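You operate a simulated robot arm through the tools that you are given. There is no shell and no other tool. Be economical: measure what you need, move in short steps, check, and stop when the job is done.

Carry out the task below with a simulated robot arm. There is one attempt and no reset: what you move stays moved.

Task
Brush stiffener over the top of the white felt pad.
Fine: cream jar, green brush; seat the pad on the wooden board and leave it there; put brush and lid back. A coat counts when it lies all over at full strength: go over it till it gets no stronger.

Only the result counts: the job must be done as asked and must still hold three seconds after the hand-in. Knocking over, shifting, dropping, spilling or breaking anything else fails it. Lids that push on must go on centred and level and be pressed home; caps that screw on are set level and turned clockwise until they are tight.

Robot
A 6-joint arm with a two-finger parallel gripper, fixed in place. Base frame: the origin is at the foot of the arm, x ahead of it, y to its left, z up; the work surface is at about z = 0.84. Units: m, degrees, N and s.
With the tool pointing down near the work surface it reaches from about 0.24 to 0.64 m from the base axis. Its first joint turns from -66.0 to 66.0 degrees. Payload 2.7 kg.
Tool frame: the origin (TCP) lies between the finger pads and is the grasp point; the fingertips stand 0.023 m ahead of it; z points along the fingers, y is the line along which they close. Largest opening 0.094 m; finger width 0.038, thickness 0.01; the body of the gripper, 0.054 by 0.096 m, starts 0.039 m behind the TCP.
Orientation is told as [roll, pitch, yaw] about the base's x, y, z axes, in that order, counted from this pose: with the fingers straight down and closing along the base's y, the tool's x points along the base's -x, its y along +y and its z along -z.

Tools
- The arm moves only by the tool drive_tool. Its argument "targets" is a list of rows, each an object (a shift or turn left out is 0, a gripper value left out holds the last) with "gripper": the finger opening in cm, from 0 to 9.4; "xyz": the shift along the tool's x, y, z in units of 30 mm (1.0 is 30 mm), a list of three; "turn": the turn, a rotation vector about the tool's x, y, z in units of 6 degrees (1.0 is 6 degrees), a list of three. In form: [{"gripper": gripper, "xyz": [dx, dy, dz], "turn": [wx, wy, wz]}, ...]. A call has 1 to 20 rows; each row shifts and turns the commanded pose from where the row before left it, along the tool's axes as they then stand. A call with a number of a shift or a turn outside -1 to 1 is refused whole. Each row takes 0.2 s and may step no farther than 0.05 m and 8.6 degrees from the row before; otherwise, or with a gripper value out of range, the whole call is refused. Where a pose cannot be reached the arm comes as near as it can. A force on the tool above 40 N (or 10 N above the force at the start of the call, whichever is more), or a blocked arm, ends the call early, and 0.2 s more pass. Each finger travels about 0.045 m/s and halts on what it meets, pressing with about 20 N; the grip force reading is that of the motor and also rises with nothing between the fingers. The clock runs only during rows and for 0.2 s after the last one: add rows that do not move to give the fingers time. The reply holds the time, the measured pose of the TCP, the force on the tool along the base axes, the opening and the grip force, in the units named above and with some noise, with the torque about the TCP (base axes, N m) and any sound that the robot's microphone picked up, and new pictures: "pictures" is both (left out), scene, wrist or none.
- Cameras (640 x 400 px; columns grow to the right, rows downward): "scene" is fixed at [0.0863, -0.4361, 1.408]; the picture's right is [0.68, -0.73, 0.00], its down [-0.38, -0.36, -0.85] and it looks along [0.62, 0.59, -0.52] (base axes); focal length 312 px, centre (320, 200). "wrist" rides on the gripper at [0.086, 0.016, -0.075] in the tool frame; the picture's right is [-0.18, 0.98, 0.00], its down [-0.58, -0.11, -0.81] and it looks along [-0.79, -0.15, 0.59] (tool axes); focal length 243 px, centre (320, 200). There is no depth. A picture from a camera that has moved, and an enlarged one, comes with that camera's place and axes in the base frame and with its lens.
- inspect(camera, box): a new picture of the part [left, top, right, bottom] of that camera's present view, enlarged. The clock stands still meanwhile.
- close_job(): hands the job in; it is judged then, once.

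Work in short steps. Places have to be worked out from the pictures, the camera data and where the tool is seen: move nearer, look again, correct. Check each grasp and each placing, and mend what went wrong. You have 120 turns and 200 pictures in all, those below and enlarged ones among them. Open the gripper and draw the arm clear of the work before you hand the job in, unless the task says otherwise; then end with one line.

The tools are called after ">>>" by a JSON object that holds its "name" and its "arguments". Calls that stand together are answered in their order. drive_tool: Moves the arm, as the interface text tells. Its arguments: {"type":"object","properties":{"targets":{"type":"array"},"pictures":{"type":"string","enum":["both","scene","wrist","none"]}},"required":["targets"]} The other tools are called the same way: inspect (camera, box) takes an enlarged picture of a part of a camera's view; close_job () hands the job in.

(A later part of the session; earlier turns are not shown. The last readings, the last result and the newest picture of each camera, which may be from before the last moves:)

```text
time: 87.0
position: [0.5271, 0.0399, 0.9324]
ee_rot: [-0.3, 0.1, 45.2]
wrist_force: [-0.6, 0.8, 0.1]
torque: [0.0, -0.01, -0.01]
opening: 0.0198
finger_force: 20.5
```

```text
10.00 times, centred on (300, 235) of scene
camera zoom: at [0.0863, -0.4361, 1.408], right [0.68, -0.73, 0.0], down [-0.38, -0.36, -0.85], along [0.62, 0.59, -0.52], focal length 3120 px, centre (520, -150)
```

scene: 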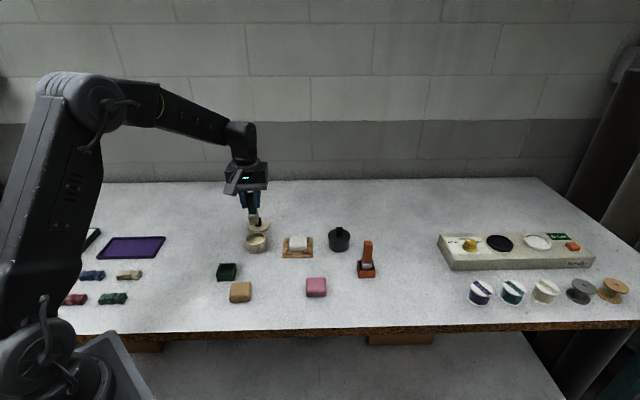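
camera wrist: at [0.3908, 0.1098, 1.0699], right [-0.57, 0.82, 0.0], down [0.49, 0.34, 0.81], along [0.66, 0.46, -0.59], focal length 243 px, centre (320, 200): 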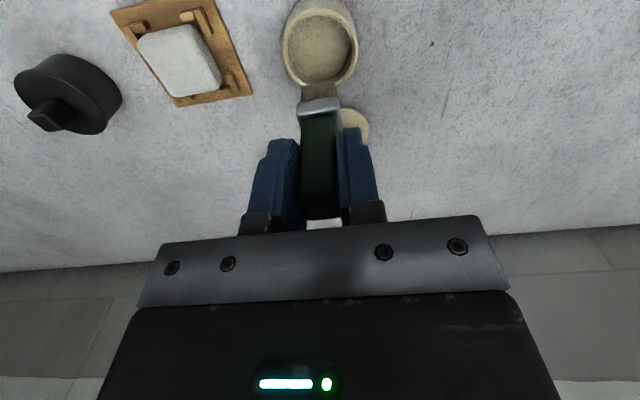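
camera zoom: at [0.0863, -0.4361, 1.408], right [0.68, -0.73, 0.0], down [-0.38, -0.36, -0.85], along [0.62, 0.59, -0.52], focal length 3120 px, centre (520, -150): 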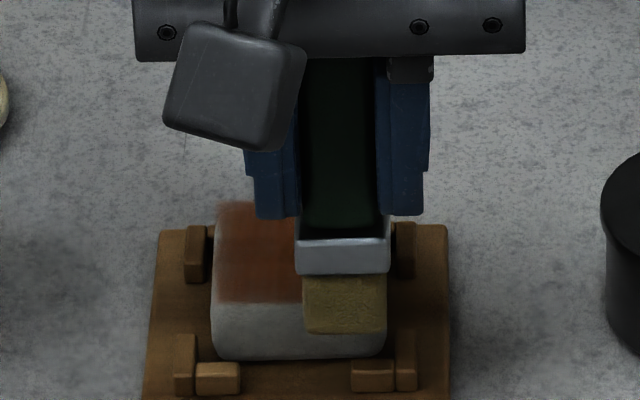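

Lift and move aside over the jar to see the result.

>>> {"name": "drive_tool", "arguments": {"targets": [{"xyz": [0, 0, -0.91]}, {"xyz": [0, 0, -0.9]}, {"xyz": [-0.221, 0.857, 0]}, {"xyz": [-0.221, 0.857, 0]}, {"xyz": [-0.221, 0.857, 0]}, {"xyz": [-0.22, 0.856, 0]}, {"xyz": [-0.22, 0.856, 0]}, {}], "pictures": "none"}}

>>> {"name": "inspect", "arguments": {"camera": "scene", "box": [270, 215, 330, 255]}}

>>> {"name": "inspect", "arguments": {"camera": "wrist", "box": [80, 0, 400, 200]}}

```text
time: 88.8
position: [0.4587, 0.1534, 0.9859]
ee_rot: [-0.2, 0.0, 45.2]
wrist_force: [-0.2, 0.9, 0.6]
torque: [0.02, 0.02, -0.02]
opening: 0.0195
finger_force: 20.1
```

```text
10.00 times, centred on (300, 235) of scene
camera zoom: at [0.0863, -0.436, 1.408], right [0.68, -0.73, 0.0], down [-0.38, -0.36, -0.85], along [0.62, 0.59, -0.52], focal length 3120 px, centre (520, -150)
```

zoom: 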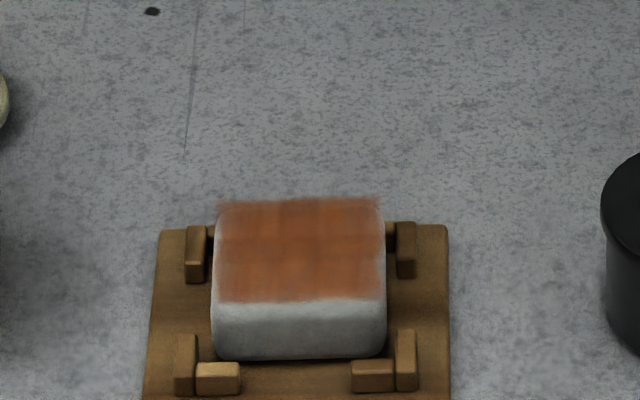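

```text
2.00 times, centred on (240, 100) of wrist
camera zoom: at [0.3864, 0.1043, 1.0588], right [-0.57, 0.82, 0.0], down [0.49, 0.34, 0.81], along [0.66, 0.46, -0.59], focal length 485 px, centre (480, 400)
```

zoom: 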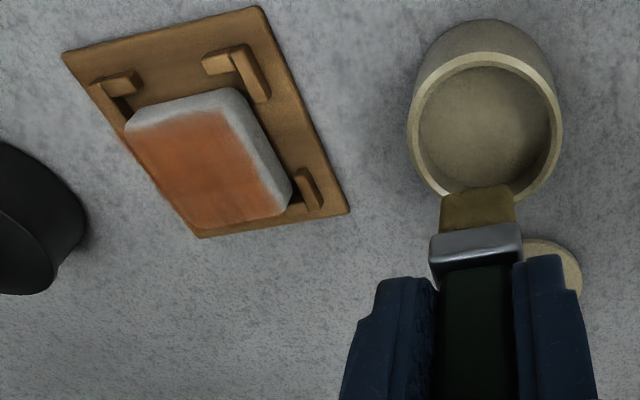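

Zoom on the coat for detail.

>>> {"name": "inspect", "arguments": {"camera": "wrist", "box": [130, 30, 240, 130]}}

>>> {"name": "inspect", "arguments": {"camera": "scene", "box": [285, 230, 315, 255]}}

```text
4.00 times, centred on (185, 80) of wrist
camera zoom: at [0.3864, 0.1043, 1.0588], right [-0.57, 0.82, 0.0], down [0.49, 0.34, 0.81], along [0.66, 0.46, -0.59], focal length 970 px, centre (860, 680)
```

zoom: 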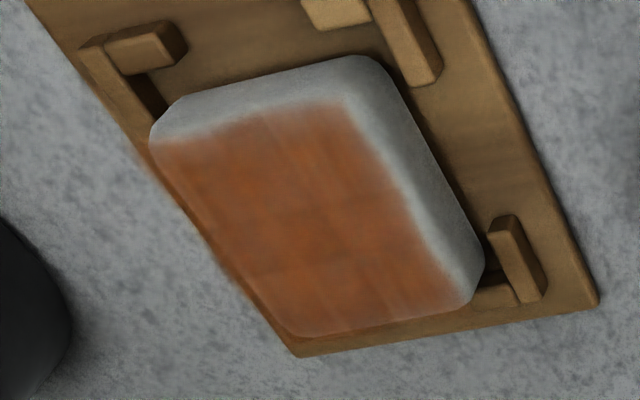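

```text
16.00 times, centred on (300, 242) of scene
camera zoom: at [0.0863, -0.436, 1.408], right [0.68, -0.73, 0.0], down [-0.38, -0.36, -0.85], along [0.62, 0.59, -0.52], focal length 4991 px, centre (640, -480)
```

zoom: 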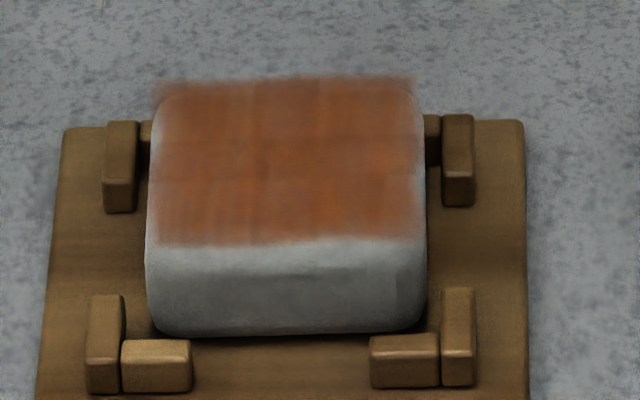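

Coat covers the top nearly evenly with mild patchiness. Another dip and a full double pass, then compare for any strengthening.

>>> {"name": "drive_tool", "arguments": {"targets": [{"xyz": [0, 0, 0.95]}, {"xyz": [0, 0, 0.93]}, {"xyz": [0, 0, 0.06]}, {"xyz": [0, 0.12, 0]}, {"xyz": [0, -0.24, 0]}, {"xyz": [0, 0.12, 0]}, {}], "pictures": "none"}}

>>> {"name": "drive_tool", "arguments": {"targets": [{}, {}, {"xyz": [0, 0, -0.97]}, {"xyz": [0, 0, -0.97]}, {}, {}, {"xyz": [0.207, -0.879, 0]}, {"xyz": [0.207, -0.879, 0]}, {"xyz": [0.207, -0.879, 0]}, {"xyz": [0.207, -0.879, 0]}, {"xyz": [0.207, -0.879, 0]}, {"xyz": [0, 0, 0.9]}, {"xyz": [0, 0, 0.87]}, {"xyz": [-0.5, 0, 0.03]}, {}], "pictures": "none"}}

```text
time: 90.4
position: [0.46, 0.1546, 0.9267]
ee_rot: [-0.2, 0.2, 45.3]
wrist_force: [-0.4, 0.4, -0.7]
torque: [0.01, -0.01, -0.03]
opening: 0.0193
finger_force: 19.5
```

```text
time: 93.6
position: [0.5402, 0.0519, 0.9327]
ee_rot: [-0.2, 0.1, 45.2]
wrist_force: [0.3, 0.0, 0.6]
torque: [0.01, 0.0, -0.01]
opening: 0.0196
finger_force: 19.8
```

>>> {"name": "drive_tool", "arguments": {"targets": [{"xyz": [0, 0, 0.03]}, {}], "pictures": "none"}}

>>> {"name": "inspect", "arguments": {"camera": "scene", "box": [270, 215, 330, 255]}}

```text
time: 94.2
position: [0.5411, 0.0499, 0.931]
ee_rot: [-0.2, 0.0, 45.2]
wrist_force: [0.4, 0.0, -1.2]
torque: [0.0, -0.04, -0.01]
opening: 0.0193
finger_force: 20.2
```

```text
10.00 times, centred on (300, 235) of scene
camera zoom: at [0.0863, -0.436, 1.408], right [0.68, -0.73, 0.0], down [-0.38, -0.36, -0.85], along [0.62, 0.59, -0.52], focal length 3120 px, centre (520, -150)
```

zoom: 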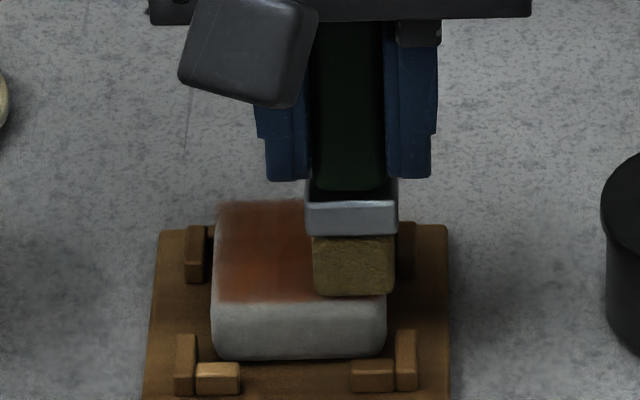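

Bristles are golden (loaded); lower further to contact.

>>> {"name": "drive_tool", "arguments": {"targets": [{"xyz": [0, 0, 0.04]}, {}], "pictures": "none"}}

>>> {"name": "drive_tool", "arguments": {"targets": [{"xyz": [0, 0, 0.03]}, {}], "pictures": "none"}}

```text
time: 94.8
position: [0.5402, 0.0517, 0.93]
ee_rot: [-0.1, 0.0, 45.2]
wrist_force: [-0.4, 0.2, 3.1]
torque: [0.03, -0.02, -0.04]
opening: 0.0196
finger_force: 19.9
```

```text
time: 95.4
position: [0.5418, 0.0511, 0.9297]
ee_rot: [-0.2, 0.1, 45.2]
wrist_force: [-2.4, 1.0, 10.5]
torque: [0.11, 0.13, 0.02]
opening: 0.0197
finger_force: 19.2
```

>>> {"name": "drive_tool", "arguments": {"targets": [{"xyz": [0.5, 0, 0]}, {"xyz": [-0.5, 0, 0]}, {"xyz": [-0.5, 0, 0]}, {"xyz": [-0.5, 0, 0]}, {"xyz": [0.5, 0, 0]}, {"xyz": [0.5, 0, 0]}, {"xyz": [0.5, 0, 0]}, {"xyz": [0, 0.27, 0]}, {"xyz": [-0.5, 0, 0]}, {"xyz": [-0.5, 0, 0]}, {"xyz": [-0.5, 0, 0]}, {"xyz": [0, 0.27, 0]}, {"xyz": [0.5, 0, 0]}, {"xyz": [0.5, 0, 0]}, {"xyz": [0.5, 0, 0]}, {"xyz": [0, 0.27, 0]}, {"xyz": [-0.5, 0, 0]}, {"xyz": [-0.5, 0, 0]}, {"xyz": [-0.5, 0, 0]}], "pictures": "none"}}

>>> {"name": "drive_tool", "arguments": {"targets": [{"xyz": [0, 0.17, 0]}, {"xyz": [0.5, 0, 0]}, {"xyz": [0.5, 0, 0]}, {"xyz": [0.5, 0, 0]}, {"xyz": [-0.5, 0, 0]}, {"xyz": [-0.5, 0, 0]}, {"xyz": [-0.5, 0, 0]}, {"xyz": [0, -0.3, 0]}, {"xyz": [0.5, 0, 0]}, {"xyz": [0.5, 0, 0]}, {"xyz": [0.5, 0, 0]}, {"xyz": [0, -0.3, 0]}, {"xyz": [-0.5, 0, 0]}, {"xyz": [-0.5, 0, 0]}, {"xyz": [-0.5, 0, 0]}, {"xyz": [0, -0.38, 0]}, {"xyz": [0.5, 0, 0]}, {"xyz": [0.5, 0, 0]}, {"xyz": [0.5, 0, 0]}, {}], "pictures": "none"}}

>>> {"name": "drive_tool", "arguments": {"targets": [{"xyz": [0, 0, -0.91]}, {"xyz": [0, 0, -0.99]}, {"xyz": [-0.207, 0.87, 0]}, {"xyz": [-0.207, 0.87, 0]}, {"xyz": [-0.207, 0.87, 0]}, {"xyz": [-0.207, 0.87, 0]}, {"xyz": [-0.207, 0.87, 0]}, {}], "pictures": "none"}}

>>> {"name": "inspect", "arguments": {"camera": "wrist", "box": [130, 30, 240, 130]}}

>>> {"name": "inspect", "arguments": {"camera": "scene", "box": [285, 230, 315, 255]}}

```text
time: 99.4
position: [0.5453, 0.0892, 0.9299]
ee_rot: [-0.2, 0.2, 45.3]
wrist_force: [-1.9, -2.5, 5.6]
torque: [-0.15, 0.1, -0.02]
opening: 0.0196
finger_force: 20.4
```

```text
time: 103.6
position: [0.5308, 0.041, 0.9284]
ee_rot: [-0.2, 0.1, 45.2]
wrist_force: [-0.8, 1.2, -0.4]
torque: [0.01, -0.01, 0.01]
opening: 0.0195
finger_force: 20.3
```

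```text
time: 105.4
position: [0.461, 0.1528, 0.986]
ee_rot: [-0.2, 0.1, 45.2]
wrist_force: [-0.2, 0.6, -0.1]
torque: [0.04, -0.02, 0.01]
opening: 0.0195
finger_force: 20.0
```

```text
4.00 times, centred on (185, 80) of wrist
camera zoom: at [0.3882, 0.1026, 1.0597], right [-0.57, 0.82, 0.0], down [0.49, 0.34, 0.81], along [0.66, 0.46, -0.59], focal length 970 px, centre (860, 680)
```

zoom: 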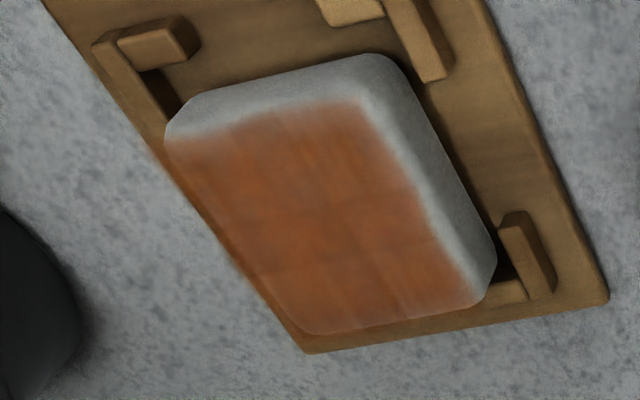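

```text
16.00 times, centred on (300, 242) of scene
camera zoom: at [0.0863, -0.436, 1.408], right [0.68, -0.73, 0.0], down [-0.38, -0.36, -0.85], along [0.62, 0.59, -0.52], focal length 4991 px, centre (640, -480)
```

zoom: 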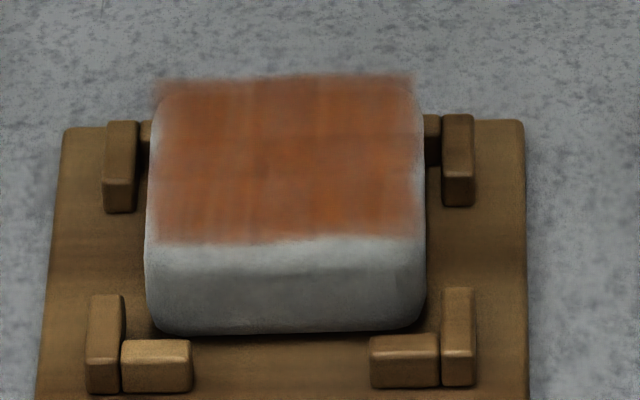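

The coat is identical to before (same pattern and colour), so it's at full strength. Return the brush: move over its stand, keeping it high.

>>> {"name": "drive_tool", "arguments": {"targets": [{"xyz": [0.708, 0.408, 0]}, {"xyz": [0.708, 0.408, 0]}, {"xyz": [0.708, 0.408, 0]}, {"xyz": [0.708, 0.408, 0]}, {"xyz": [0.708, 0.408, 0]}, {"xyz": [0, 0, 0.8]}, {}], "pictures": "none"}}

>>> {"name": "inspect", "arguments": {"camera": "wrist", "box": [220, 20, 420, 200]}}

>>> {"name": "inspect", "arguments": {"camera": "scene", "box": [190, 225, 262, 285]}}

```text
time: 107.0
position: [0.3416, 0.1211, 0.9613]
ee_rot: [-0.2, 0.0, 45.3]
wrist_force: [-0.4, 0.3, -0.6]
torque: [0.01, -0.01, 0.01]
opening: 0.0197
finger_force: 20.3
```

```text
2.22 times, centred on (320, 110) of wrist
camera zoom: at [0.2693, 0.0707, 1.0354], right [-0.57, 0.82, 0.0], down [0.49, 0.34, 0.81], along [0.66, 0.46, -0.59], focal length 539 px, centre (320, 400)
```

zoom: 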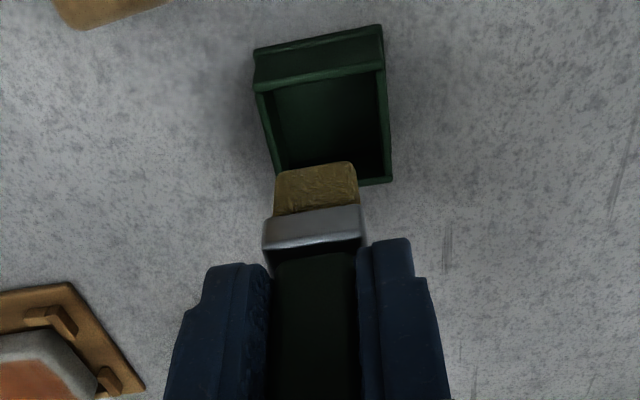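

```text
6.67 times, centred on (226, 255) of scene
camera zoom: at [0.0863, -0.4361, 1.408], right [0.68, -0.73, 0.0], down [-0.38, -0.36, -0.85], along [0.62, 0.59, -0.52], focal length 2080 px, centre (947, -167)
```

zoom: 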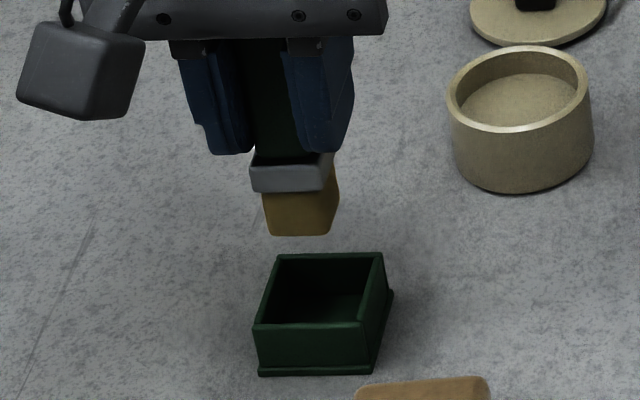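

Alignment over the stand is good. Lower into the stand.

>>> {"name": "drive_tool", "arguments": {"targets": [{"xyz": [0, 0, 0.8]}, {"xyz": [0, 0, 0.5]}, {}], "pictures": "none"}}

>>> {"name": "inspect", "arguments": {"camera": "wrist", "box": [220, 20, 420, 200]}}

>>> {"name": "inspect", "arguments": {"camera": "scene", "box": [190, 225, 262, 285]}}

```text
time: 107.8
position: [0.3423, 0.1198, 0.9226]
ee_rot: [-0.2, 0.1, 45.3]
wrist_force: [0.6, -0.1, -0.7]
torque: [0.02, -0.03, -0.02]
opening: 0.0196
finger_force: 19.4
```

```text
2.22 times, centred on (320, 110) of wrist
camera zoom: at [0.269, 0.0704, 0.9968], right [-0.57, 0.82, 0.0], down [0.49, 0.34, 0.81], along [0.66, 0.46, -0.59], focal length 539 px, centre (320, 400)
```

zoom: 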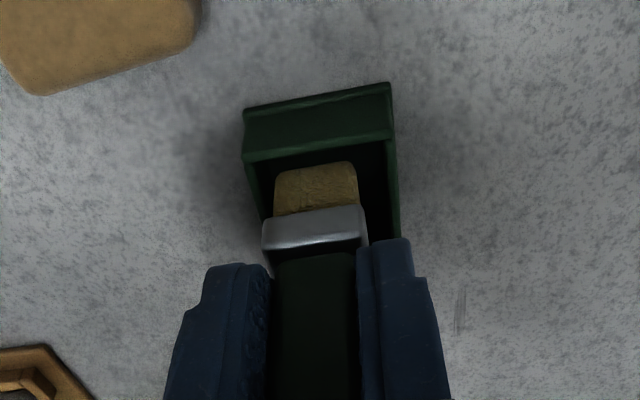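

```text
6.67 times, centred on (226, 255) of scene
camera zoom: at [0.0863, -0.436, 1.408], right [0.68, -0.73, 0.0], down [-0.38, -0.36, -0.85], along [0.62, 0.59, -0.52], focal length 2080 px, centre (947, -167)
```

zoom: 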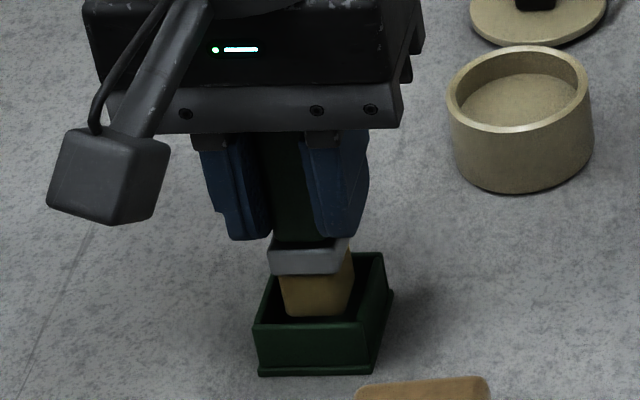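

Inside the walls. Lower in small steps until contact.

>>> {"name": "drive_tool", "arguments": {"targets": [{"xyz": [0, 0.04, 0.15]}, {"xyz": [0, 0, 0.05]}, {}], "pictures": "none"}}

>>> {"name": "drive_tool", "arguments": {"targets": [{"xyz": [0, 0, 0.07]}, {}], "pictures": "none"}}

>>> {"name": "drive_tool", "arguments": {"targets": [{"xyz": [0, 0, 0.05]}, {}], "pictures": "none"}}

```text
time: 108.6
position: [0.3417, 0.1216, 0.9154]
ee_rot: [-0.2, 0.1, 45.1]
wrist_force: [0.6, 0.0, -0.1]
torque: [-0.03, 0.0, -0.01]
opening: 0.0196
finger_force: 19.9
```

```text
time: 109.2
position: [0.3414, 0.1224, 0.9136]
ee_rot: [-0.1, 0.1, 45.3]
wrist_force: [-0.4, -0.4, -0.6]
torque: [0.01, 0.0, 0.02]
opening: 0.0194
finger_force: 19.9
```

```text
time: 109.8
position: [0.3418, 0.1214, 0.9113]
ee_rot: [-0.1, 0.0, 45.2]
wrist_force: [0.0, 0.6, -0.8]
torque: [0.02, 0.03, 0.03]
opening: 0.0196
finger_force: 19.8
```

>>> {"name": "drive_tool", "arguments": {"targets": [{"xyz": [0, 0, 0.05]}, {}], "pictures": "none"}}

>>> {"name": "inspect", "arguments": {"camera": "scene", "box": [190, 225, 262, 285]}}

```text
time: 110.4
position: [0.3427, 0.1224, 0.9108]
ee_rot: [-0.2, 0.0, 45.2]
wrist_force: [-0.2, -0.6, -0.7]
torque: [0.01, -0.01, -0.02]
opening: 0.0193
finger_force: 19.6
```

```text
6.67 times, centred on (226, 255) of scene
camera zoom: at [0.0863, -0.436, 1.408], right [0.68, -0.73, 0.0], down [-0.38, -0.36, -0.85], along [0.62, 0.59, -0.52], focal length 2080 px, centre (947, -167)
```

zoom: 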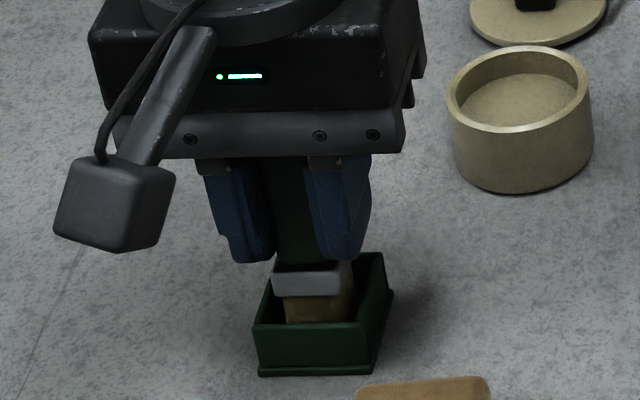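

>>> {"name": "drive_tool", "arguments": {"targets": [{"xyz": [0, 0, 0.06]}, {}], "pictures": "none"}}

>>> {"name": "drive_tool", "arguments": {"targets": [{"xyz": [0, 0, 0.05]}, {}], "pictures": "none"}}

>>> {"name": "drive_tool", "arguments": {"targets": [{"xyz": [0, 0, 0.05]}, {}], "pictures": "none"}}

```text
time: 111.0
position: [0.3416, 0.1217, 0.9085]
ee_rot: [-0.2, 0.2, 45.2]
wrist_force: [0.5, -1.3, -0.3]
torque: [0.01, 0.01, 0.03]
opening: 0.0198
finger_force: 20.4
```

```text
time: 111.6
position: [0.3415, 0.1231, 0.9081]
ee_rot: [-0.3, 0.1, 45.2]
wrist_force: [-0.3, 0.1, -0.6]
torque: [-0.01, -0.01, -0.01]
opening: 0.0196
finger_force: 19.7
```

```text
time: 112.2
position: [0.3414, 0.1225, 0.9057]
ee_rot: [-0.2, 0.1, 45.2]
wrist_force: [-1.0, -0.5, 0.2]
torque: [-0.02, -0.02, -0.03]
opening: 0.0195
finger_force: 20.7
```

>>> {"name": "drive_tool", "arguments": {"targets": [{"xyz": [0, 0, 0.05]}, {}], "pictures": "none"}}

>>> {"name": "drive_tool", "arguments": {"targets": [{"xyz": [0, 0, 0.05]}, {}], "pictures": "none"}}

>>> {"name": "inspect", "arguments": {"camera": "scene", "box": [190, 225, 262, 285]}}

>>> {"name": "inspect", "arguments": {"camera": "wrist", "box": [220, 20, 420, 200]}}

```text
time: 112.8
position: [0.3425, 0.1238, 0.9061]
ee_rot: [-0.2, 0.0, 45.1]
wrist_force: [-2.0, -3.4, 15.5]
torque: [-0.04, -0.01, 0.01]
opening: 0.0195
finger_force: 19.7
```

```text
time: 113.4
position: [0.3412, 0.1221, 0.9037]
ee_rot: [-0.2, -0.2, 45.4]
wrist_force: [-0.7, 1.6, 16.4]
torque: [0.23, -0.12, 0.03]
opening: 0.0199
finger_force: 20.2
```

```text
6.67 times, centred on (226, 255) of scene
camera zoom: at [0.0861, -0.4361, 1.408], right [0.68, -0.73, 0.0], down [-0.38, -0.36, -0.85], along [0.62, 0.59, -0.52], focal length 2080 px, centre (947, -167)
```

zoom: 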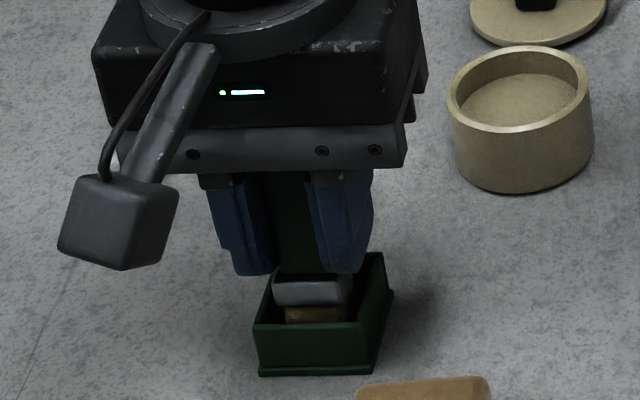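

```text
2.22 times, centred on (320, 110) of wrist
camera zoom: at [0.2692, 0.0732, 0.9774], right [-0.57, 0.82, 0.0], down [0.48, 0.34, 0.81], along [0.67, 0.46, -0.59], focal length 539 px, centre (320, 400)
```

zoom: 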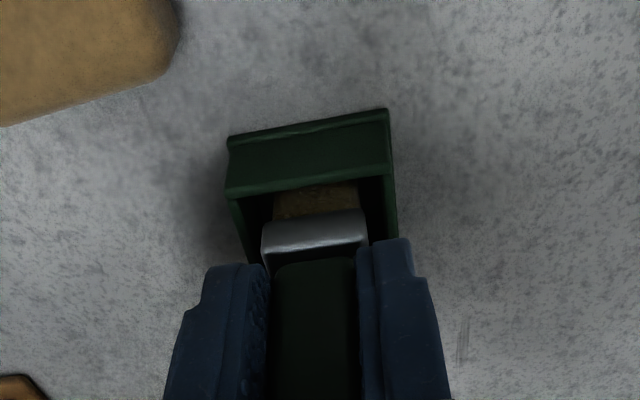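

Bottomed out at ~16 N, brush upright in the stand. Release and rise.

>>> {"name": "drive_tool", "arguments": {"targets": [{"xyz": [0, 0, -0.04]}, {"gripper": 4.5}, {}, {}, {"xyz": [0, 0, -0.8]}, {"xyz": [0, 0, -0.9]}, {"xyz": [0, 0, -0.9]}, {"xyz": [0, 0, -0.9]}, {}], "pictures": "none"}}

>>> {"name": "inspect", "arguments": {"camera": "scene", "box": [190, 215, 340, 290]}}

```text
time: 115.4
position: [0.3414, 0.1241, 1.0088]
ee_rot: [-0.2, 0.0, 45.3]
wrist_force: [0.6, 0.2, 0.2]
torque: [0.02, 0.0, -0.01]
opening: 0.0449
finger_force: 0.1
```

```text
4.27 times, centred on (265, 252) of scene
camera zoom: at [0.0863, -0.4361, 1.408], right [0.68, -0.73, 0.0], down [-0.38, -0.36, -0.85], along [0.62, 0.59, -0.52], focal length 1331 px, centre (555, -24)
```

zoom: 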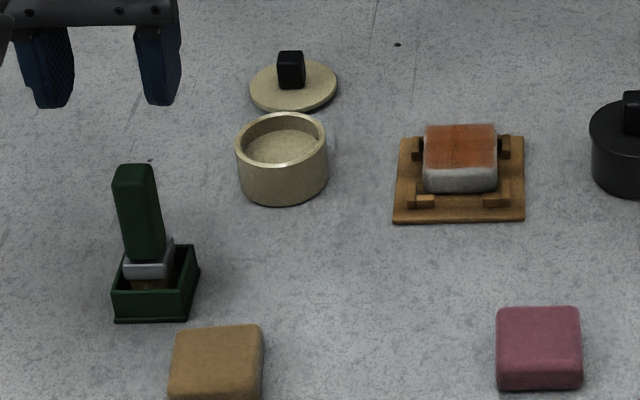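

Brush is back upright. Now return to above the lid.

>>> {"name": "drive_tool", "arguments": {"targets": [{"xyz": [-0.865, -0.255, 0]}, {"xyz": [-0.865, -0.255, 0]}, {"xyz": [-0.865, -0.255, 0]}, {"xyz": [-0.865, -0.255, 0]}, {"xyz": [-0.865, -0.255, 0]}, {"xyz": [-0.865, -0.255, 0]}, {"xyz": [-0.865, -0.255, 0]}, {"xyz": [-0.865, -0.255, 0]}, {"xyz": [0, 0, 0.8]}, {"xyz": [0, 0, 0.8]}, {}], "pictures": "none"}}

>>> {"name": "inspect", "arguments": {"camera": "wrist", "box": [240, 0, 400, 130]}}

>>> {"name": "inspect", "arguments": {"camera": "scene", "box": [230, 200, 290, 240]}}

```text
time: 117.8
position: [0.5308, 0.226, 0.9619]
ee_rot: [-0.1, 0.0, 45.2]
wrist_force: [-0.8, 0.8, 0.2]
torque: [-0.01, -0.03, 0.01]
opening: 0.045
finger_force: 0.0
```

```text
3.08 times, centred on (320, 65) of wrist
camera zoom: at [0.4578, 0.1763, 1.0353], right [-0.57, 0.82, 0.0], down [0.49, 0.34, 0.81], along [0.66, 0.46, -0.59], focal length 746 px, centre (320, 615)
```

zoom: 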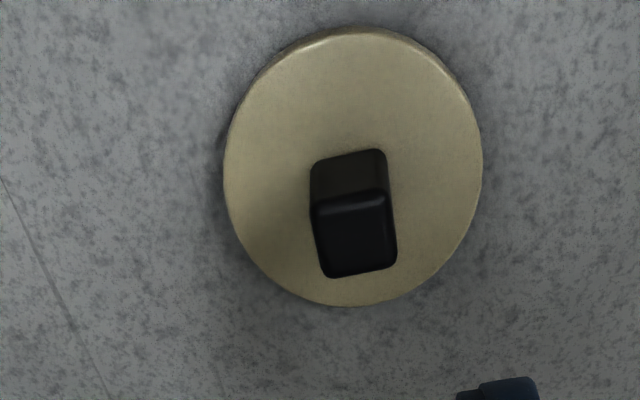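

```text
10.00 times, centred on (260, 220) of scene
camera zoom: at [0.0863, -0.436, 1.408], right [0.68, -0.73, 0.0], down [-0.38, -0.36, -0.85], along [0.62, 0.59, -0.52], focal length 3120 px, centre (920, 0)
```

zoom: 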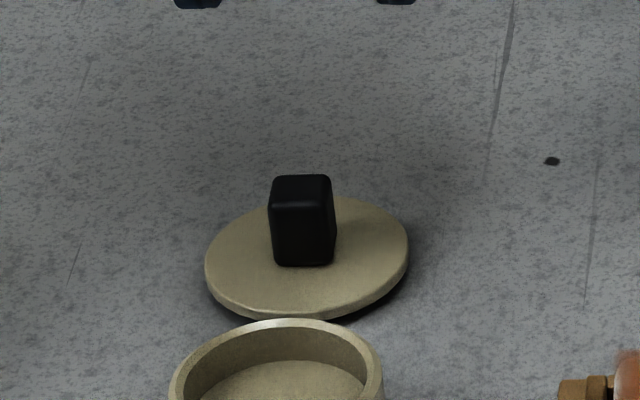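

The lid lies level but the knob is ~9 mm to tool +y of the TCP. Shift, descend and grip the knob.

>>> {"name": "drive_tool", "arguments": {"targets": [{"xyz": [0.04, 0.3, 0]}, {"xyz": [0, 0, 0.9]}, {"xyz": [0, 0, 0.9]}, {"xyz": [0, 0, 0.7]}, {}], "pictures": "none"}}

>>> {"name": "inspect", "arguments": {"camera": "wrist", "box": [220, 20, 420, 200]}}

```text
time: 119.0
position: [0.5218, 0.2309, 0.8842]
ee_rot: [-0.2, -0.1, 45.2]
wrist_force: [0.4, 0.0, -0.6]
torque: [-0.03, -0.02, 0.0]
opening: 0.0449
finger_force: 0.0
```

```text
2.22 times, centred on (320, 110) of wrist
camera zoom: at [0.4504, 0.1814, 0.958], right [-0.57, 0.82, 0.0], down [0.49, 0.34, 0.81], along [0.66, 0.46, -0.59], focal length 539 px, centre (320, 400)
```

zoom: 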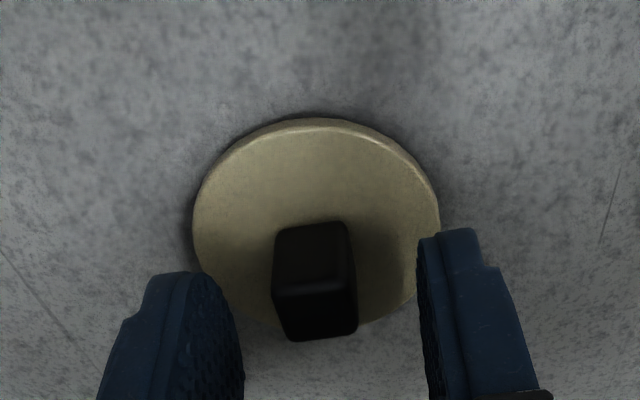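

Knob well placed. Small shift, lower to just above the lid plate, and close.

>>> {"name": "drive_tool", "arguments": {"targets": [{"xyz": [0, -0.03, 0.35]}, {"xyz": [0, 0, 0.08]}, {}, {"gripper": 1.0}, {}, {}, {}, {}], "pictures": "none"}}

>>> {"name": "inspect", "arguments": {"camera": "wrist", "box": [220, 20, 420, 200]}}

>>> {"name": "inspect", "arguments": {"camera": "scene", "box": [230, 200, 290, 240]}}

```text
time: 120.8
position: [0.5231, 0.2301, 0.8716]
ee_rot: [-0.2, 0.1, 45.2]
wrist_force: [0.6, 0.1, 0.2]
torque: [0.04, 0.0, -0.04]
opening: 0.0174
finger_force: 19.8
```

```text
2.22 times, centred on (320, 110) of wrist
camera zoom: at [0.4514, 0.1806, 0.9461], right [-0.57, 0.82, 0.0], down [0.49, 0.34, 0.81], along [0.66, 0.46, -0.59], focal length 539 px, centre (320, 400)
```

zoom: 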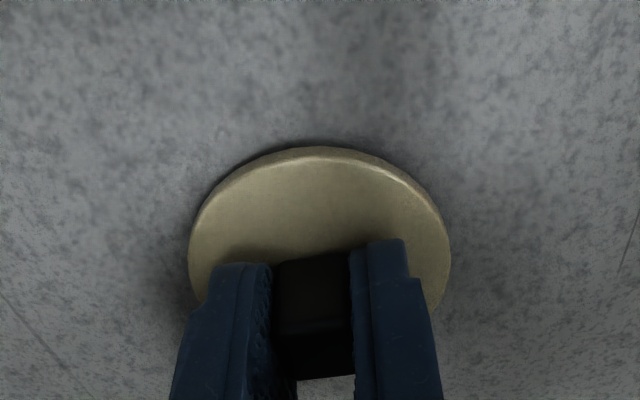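

```text
10.00 times, centred on (260, 220) of scene
camera zoom: at [0.0863, -0.436, 1.408], right [0.68, -0.73, 0.0], down [-0.38, -0.36, -0.85], along [0.62, 0.59, -0.52], focal length 3120 px, centre (920, 0)
```

zoom: 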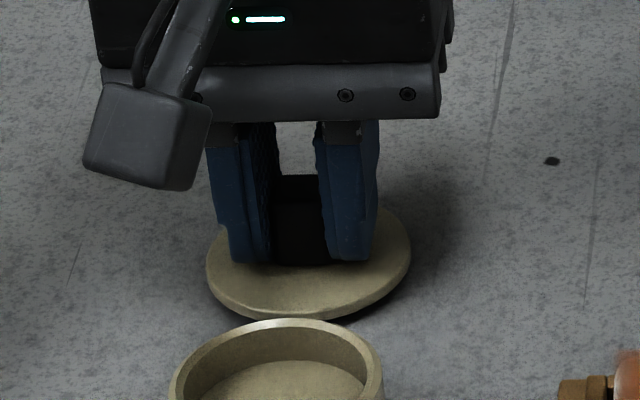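

Gripped at 17.4 mm. Lift 60 mm and carry over the jar, then check alignment.

>>> {"name": "drive_tool", "arguments": {"targets": [{"xyz": [0, 0, -0.5]}, {"xyz": [0, 0, -0.8]}, {"xyz": [0, 0, -0.7]}, {"xyz": [0.806, -0.053, 0]}, {"xyz": [0.806, -0.053, 0]}, {"xyz": [0.806, -0.053, 0]}, {"xyz": [0.806, -0.053, 0]}, {"xyz": [0, 0, 0.6]}, {}], "pictures": "none"}}

>>> {"name": "inspect", "arguments": {"camera": "wrist", "box": [220, 20, 420, 200]}}

>>> {"name": "inspect", "arguments": {"camera": "scene", "box": [225, 215, 285, 255]}}

```text
time: 122.8
position: [0.463, 0.1581, 0.9159]
ee_rot: [-0.2, 0.0, 45.2]
wrist_force: [-0.2, 0.9, -0.8]
torque: [0.0, -0.03, -0.02]
opening: 0.017
finger_force: 19.7
```

```text
2.22 times, centred on (320, 110) of wrist
camera zoom: at [0.3891, 0.1088, 0.9896], right [-0.57, 0.82, 0.0], down [0.49, 0.34, 0.81], along [0.66, 0.46, -0.59], focal length 539 px, centre (320, 400)
```

zoom: 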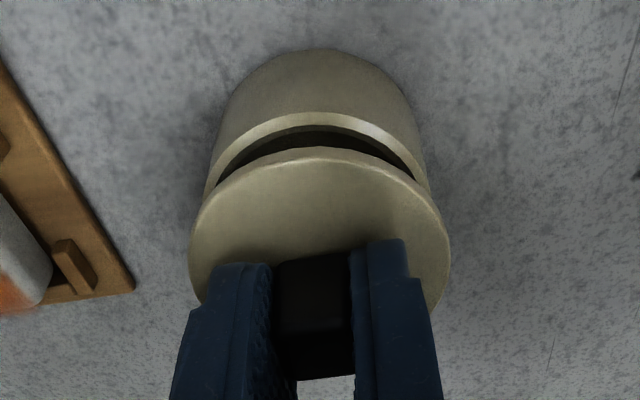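

```text
10.00 times, centred on (255, 235) of scene
camera zoom: at [0.0863, -0.4361, 1.408], right [0.68, -0.73, 0.0], down [-0.38, -0.36, -0.85], along [0.62, 0.59, -0.52], focal length 3120 px, centre (970, -150)
```

zoom: 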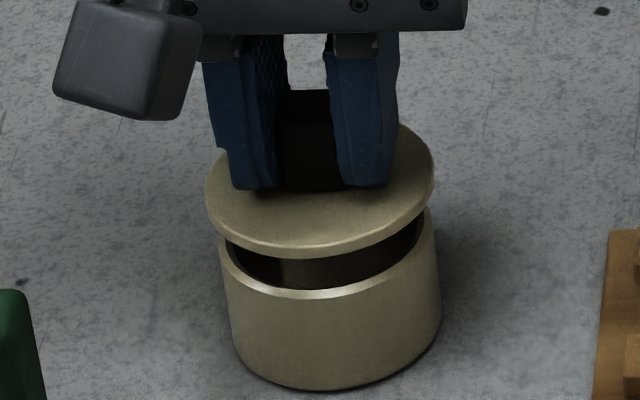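

Alignment is within ~1 mm in both views. Nudge 0.7 mm toward −y and lower close to the rim.

>>> {"name": "drive_tool", "arguments": {"targets": [{"xyz": [0, -0.023, 0.2]}, {"xyz": [0, 0, 0.1]}, {}], "pictures": "none"}}

>>> {"name": "inspect", "arguments": {"camera": "wrist", "box": [220, 20, 420, 200]}}

>>> {"name": "inspect", "arguments": {"camera": "scene", "box": [225, 215, 285, 255]}}

```text
time: 123.6
position: [0.4615, 0.1565, 0.9062]
ee_rot: [-0.3, 0.0, 45.3]
wrist_force: [0.0, -0.3, -0.6]
torque: [-0.03, 0.01, -0.03]
opening: 0.0173
finger_force: 20.0
```

```text
2.22 times, centred on (320, 110) of wrist
camera zoom: at [0.3896, 0.1076, 0.9806], right [-0.57, 0.82, 0.0], down [0.49, 0.34, 0.81], along [0.66, 0.46, -0.59], focal length 539 px, centre (320, 400)
```

zoom: 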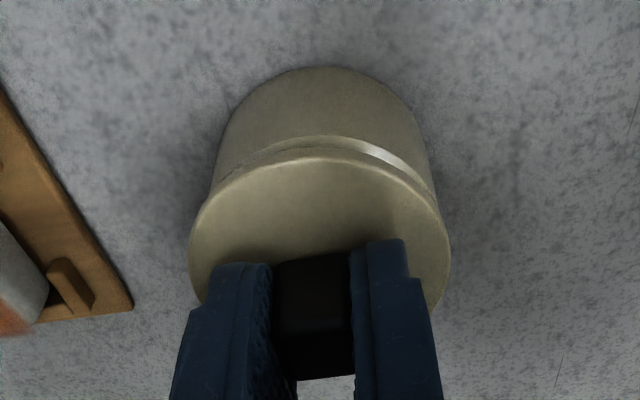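

```text
10.00 times, centred on (255, 235) of scene
camera zoom: at [0.0863, -0.4361, 1.408], right [0.68, -0.73, 0.0], down [-0.38, -0.36, -0.85], along [0.62, 0.59, -0.52], focal length 3120 px, centre (970, -150)
```

zoom: 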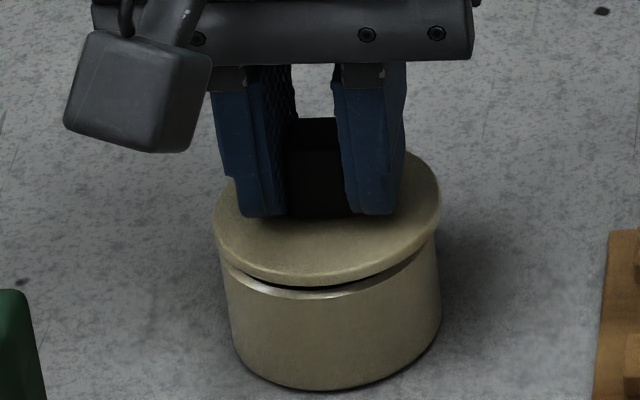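

Laterally centred; both views indicate the lid sits ~2 mm too far away. Shift 2 mm nearer and lower to touch.

>>> {"name": "drive_tool", "arguments": {"targets": [{"xyz": [0.065, 0, 0]}, {"xyz": [0, 0, 0.08]}, {}], "pictures": "none"}}

>>> {"name": "inspect", "arguments": {"camera": "wrist", "box": [240, 50, 400, 190]}}

>>> {"name": "inspect", "arguments": {"camera": "scene", "box": [225, 215, 285, 255]}}

```text
time: 124.4
position: [0.4598, 0.1563, 0.9049]
ee_rot: [-0.2, 0.1, 45.1]
wrist_force: [-0.4, -0.7, -0.5]
torque: [0.03, 0.0, 0.02]
opening: 0.017
finger_force: 19.9
```

```text
2.86 times, centred on (320, 120) of wrist
camera zoom: at [0.3875, 0.1062, 0.9782], right [-0.57, 0.82, 0.0], down [0.49, 0.34, 0.81], along [0.66, 0.46, -0.59], focal length 693 px, centre (320, 429)
```

zoom: 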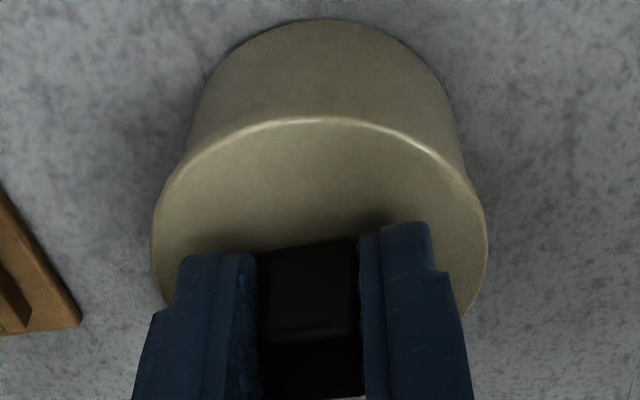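

```text
10.00 times, centred on (255, 235) of scene
camera zoom: at [0.0863, -0.436, 1.408], right [0.68, -0.73, 0.0], down [-0.38, -0.36, -0.85], along [0.62, 0.59, -0.52], focal length 3120 px, centre (970, -150)
```

zoom: 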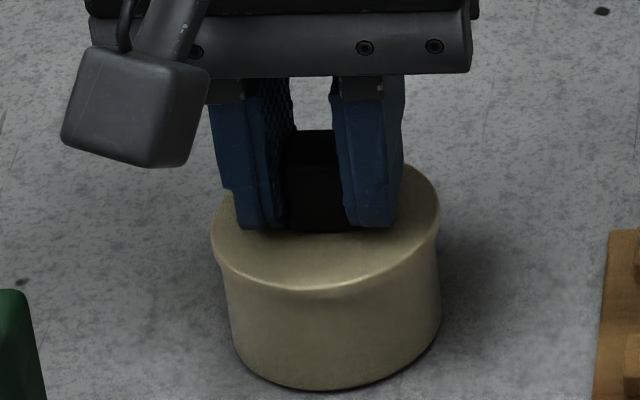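

Looks well aligned; nudge +0.6 mm y and 0.6 mm nearer, and lower until contact.

>>> {"name": "drive_tool", "arguments": {"targets": [{"xyz": [0.02, 0.02, 0]}, {"xyz": [0, 0, 0.04]}, {}], "pictures": "none"}}

>>> {"name": "drive_tool", "arguments": {"targets": [{"xyz": [0, 0, 0.04]}, {}], "pictures": "none"}}

>>> {"name": "drive_tool", "arguments": {"targets": [{"xyz": [0, 0, 0.04]}, {}], "pictures": "none"}}

```text
time: 125.2
position: [0.4588, 0.1569, 0.9045]
ee_rot: [-0.2, 0.2, 45.3]
wrist_force: [0.2, 0.5, -0.3]
torque: [0.04, -0.02, -0.01]
opening: 0.0171
finger_force: 20.5
```

```text
time: 125.8
position: [0.4601, 0.1568, 0.9027]
ee_rot: [-0.2, 0.0, 45.3]
wrist_force: [0.2, 1.3, 0.9]
torque: [0.01, -0.01, -0.01]
opening: 0.0172
finger_force: 20.5
```

```text
time: 126.4
position: [0.4597, 0.156, 0.9014]
ee_rot: [-0.2, 0.1, 45.2]
wrist_force: [-4.4, -0.4, 12.6]
torque: [-0.13, 0.23, -0.03]
opening: 0.0174
finger_force: 20.4
```

Contact 12.6 N, fairly central. Press further for the snap.

>>> {"name": "drive_tool", "arguments": {"targets": [{"xyz": [0, 0, 0.05]}, {}], "pictures": "none"}}

>>> {"name": "drive_tool", "arguments": {"targets": [{"xyz": [0, 0, 0.05]}, {}], "pictures": "none"}}

>>> {"name": "inspect", "arguments": {"camera": "scene", "box": [225, 215, 285, 255]}}

```text
time: 127.0
position: [0.4594, 0.1553, 0.8997]
ee_rot: [-0.3, -0.1, 45.3]
wrist_force: [-8.2, 0.3, 26.3]
torque: [0.03, 0.25, 0.0]
opening: 0.0175
finger_force: 19.9
```

```text
time: 127.5
position: [0.4605, 0.156, 0.9007]
ee_rot: [-0.2, -0.3, 45.3]
wrist_force: [-0.4, 0.4, 3.0]
torque: [0.03, 0.07, -0.02]
opening: 0.0175
finger_force: 20.0
stopped in row 2: the force on the tool passed its limit at 41 N (the readings are from after the stop); the commanded pose is now the measured one
```

```text
10.00 times, centred on (255, 235) of scene
camera zoom: at [0.0863, -0.4361, 1.408], right [0.68, -0.73, 0.0], down [-0.38, -0.36, -0.85], along [0.62, 0.59, -0.52], focal length 3120 px, centre (970, -150)
```

zoom: 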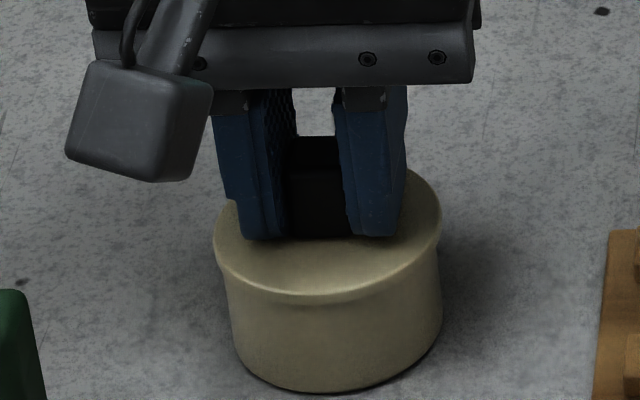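

Pressed to 41 N without a reported snap. Press once more and listen.

>>> {"name": "drive_tool", "arguments": {"targets": [{"xyz": [0, 0, 0.07]}, {"xyz": [0, 0, 0.05]}, {"xyz": [0, 0, 0.03]}, {}], "pictures": "none"}}

>>> {"name": "inspect", "arguments": {"camera": "wrist", "box": [240, 50, 400, 190]}}

```text
time: 128.2
position: [0.4608, 0.1566, 0.9005]
ee_rot: [-0.3, -0.4, 45.3]
wrist_force: [-1.0, 0.0, 4.8]
torque: [-0.01, 0.16, 0.01]
opening: 0.0173
finger_force: 19.9
stopped in row 3: the force on the tool passed its limit at 43 N (the readings are from after the stop); the commanded pose is now the measured one
```

```text
2.86 times, centred on (320, 120) of wrist
camera zoom: at [0.3882, 0.1062, 0.9739], right [-0.57, 0.82, -0.01], down [0.48, 0.34, 0.81], along [0.67, 0.46, -0.58], focal length 693 px, centre (320, 429)
```

zoom: 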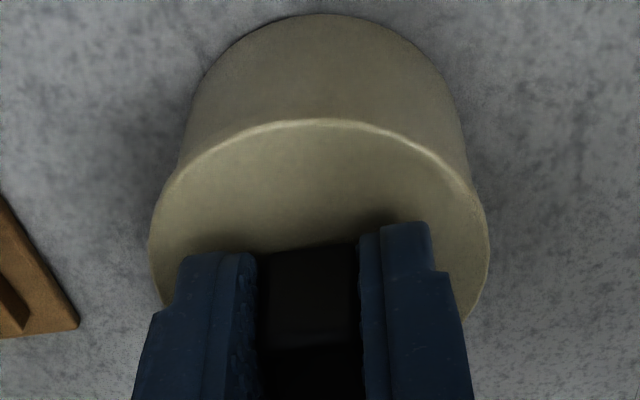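

Test retention: raise ~1 mm while still gripping and read the force.

>>> {"name": "drive_tool", "arguments": {"targets": [{"xyz": [0, 0, -0.03]}, {}], "pictures": "none"}}

>>> {"name": "drive_tool", "arguments": {"targets": [{"xyz": [0, 0, -0.03]}, {}], "pictures": "none"}}

```text
time: 128.8
position: [0.4616, 0.1558, 0.9004]
ee_rot: [-0.3, -0.2, 45.3]
wrist_force: [0.4, 0.5, -0.9]
torque: [0.0, 0.01, -0.03]
opening: 0.0173
finger_force: 20.2
```

```text
time: 129.3
position: [0.4628, 0.1574, 0.9027]
ee_rot: [-0.4, -0.3, 45.3]
wrist_force: [1.3, 0.1, -0.3]
torque: [-0.03, -0.02, 0.04]
opening: 0.0172
finger_force: 19.9
```

No resistance, so it isn't latched. I'll set it down on the rim, release, rise, and inspect centring against the closed dark jar.

>>> {"name": "drive_tool", "arguments": {"targets": [{"xyz": [0, 0, 0.05]}, {"gripper": 3.6}, {}, {}, {"xyz": [0, 0, -0.7]}, {"xyz": [0, 0, -0.8]}, {"xyz": [0, 0, -0.8]}, {}], "pictures": "none"}}

>>> {"name": "inspect", "arguments": {"camera": "scene", "box": [225, 215, 285, 255]}}

>>> {"name": "inspect", "arguments": {"camera": "wrist", "box": [240, 10, 400, 150]}}

>>> {"name": "inspect", "arguments": {"camera": "scene", "box": [310, 215, 370, 255]}}

```text
time: 131.2
position: [0.4611, 0.1569, 0.9697]
ee_rot: [-0.4, -0.3, 45.3]
wrist_force: [0.4, 0.3, 0.0]
torque: [0.01, 0.0, 0.0]
opening: 0.0362
finger_force: 0.1
heard: snap
```

```text
10.00 times, centred on (255, 235) of scene
camera zoom: at [0.0863, -0.4361, 1.408], right [0.68, -0.73, 0.0], down [-0.38, -0.36, -0.85], along [0.62, 0.59, -0.52], focal length 3120 px, centre (970, -150)
```

zoom: 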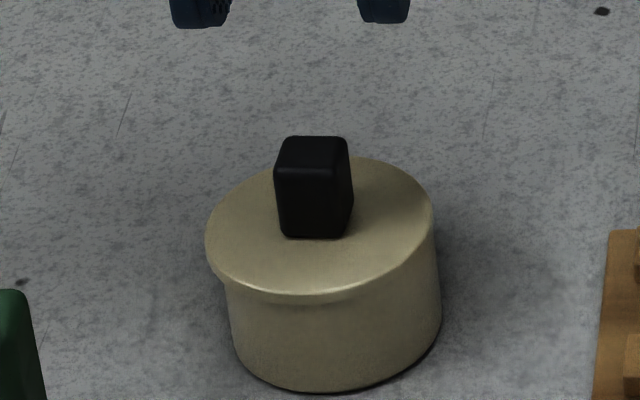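

```text
2.86 times, centred on (320, 80) of wrist
camera zoom: at [0.388, 0.1064, 1.043], right [-0.57, 0.82, -0.01], down [0.48, 0.34, 0.81], along [0.67, 0.46, -0.59], focal length 693 px, centre (320, 543)
```

zoom: 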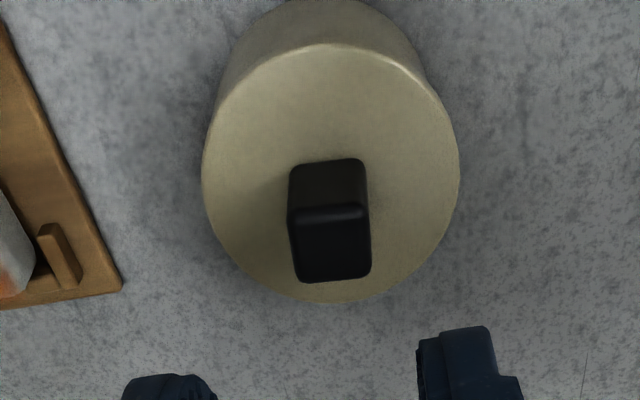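

```text
10.00 times, centred on (340, 235) of scene
camera zoom: at [0.0863, -0.4361, 1.408], right [0.68, -0.73, 0.0], down [-0.38, -0.36, -0.85], along [0.62, 0.59, -0.52], focal length 3120 px, centre (120, -150)
```

zoom: 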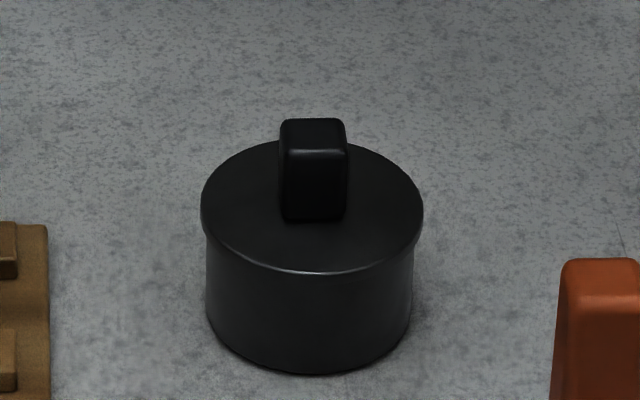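

A snap was heard during release; I need to know whether it's latched. View with the same zoom as the original closed-jar picture for direct comparison.

>>> {"name": "inspect", "arguments": {"camera": "scene", "box": [200, 190, 320, 270]}}

>>> {"name": "inspect", "arguments": {"camera": "scene", "box": [243, 232, 273, 252]}}

```text
5.00 times, centred on (260, 230) of scene
camera zoom: at [0.0863, -0.4361, 1.408], right [0.68, -0.73, 0.0], down [-0.38, -0.36, -0.85], along [0.62, 0.59, -0.52], focal length 1560 px, centre (620, 50)
```

zoom: 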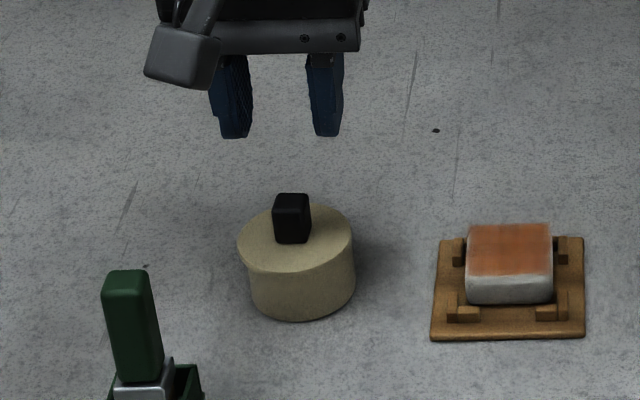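

```text
16.00 times, centred on (258, 242) of scene
camera zoom: at [0.0863, -0.4361, 1.408], right [0.68, -0.73, 0.0], down [-0.38, -0.36, -0.85], along [0.62, 0.59, -0.52], focal length 4991 px, centre (1312, -472)
```

zoom: 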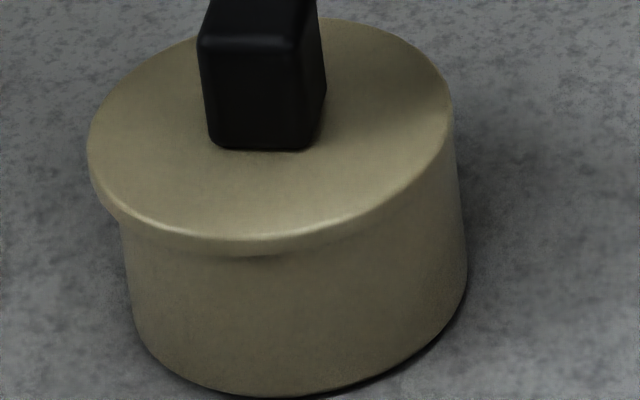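

The lid sits ~2.2 mm toward +y of its original place: the fingertips were touching the plate and dragged it while opening. I'll regrip higher on the knob (tips ~6 mm above the plate).

>>> {"name": "drive_tool", "arguments": {"targets": [{"xyz": [0, 0.073, 0.7]}, {"xyz": [0, 0, 0.7]}, {"xyz": [0, 0, 0.7]}, {}, {"gripper": 1.0}, {}, {}, {}, {}], "pictures": "none"}}

>>> {"name": "inspect", "arguments": {"camera": "scene", "box": [225, 215, 285, 255]}}

>>> {"name": "inspect", "arguments": {"camera": "wrist", "box": [240, 50, 400, 190]}}

```text
time: 133.2
position: [0.4591, 0.1576, 0.9059]
ee_rot: [-0.3, -0.4, 45.2]
wrist_force: [-0.1, -0.4, 1.2]
torque: [0.02, 0.0, 0.0]
opening: 0.0174
finger_force: 19.8
heard: snap
```

```text
10.00 times, centred on (255, 235) of scene
camera zoom: at [0.0863, -0.436, 1.408], right [0.68, -0.73, 0.0], down [-0.38, -0.36, -0.85], along [0.62, 0.59, -0.52], focal length 3120 px, centre (970, -150)
```

zoom: 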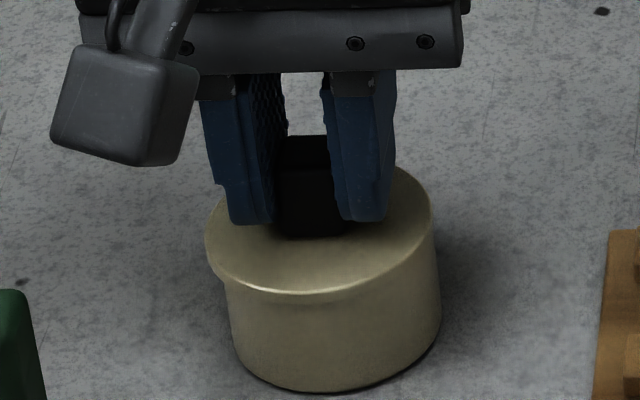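

```text
2.86 times, centred on (320, 120) of wrist
camera zoom: at [0.3858, 0.1077, 0.9789], right [-0.57, 0.82, -0.01], down [0.48, 0.34, 0.81], along [0.67, 0.46, -0.59], focal length 693 px, centre (320, 429)
```

zoom: 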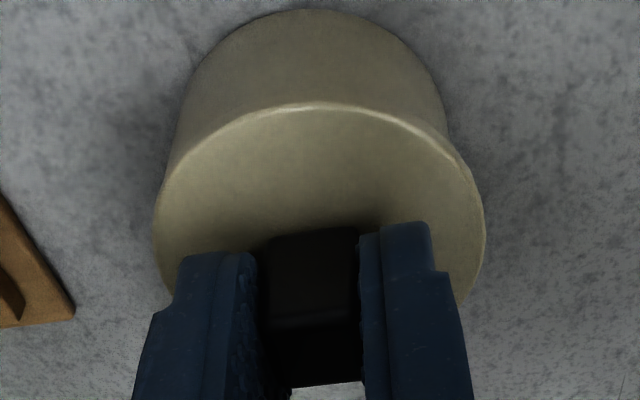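

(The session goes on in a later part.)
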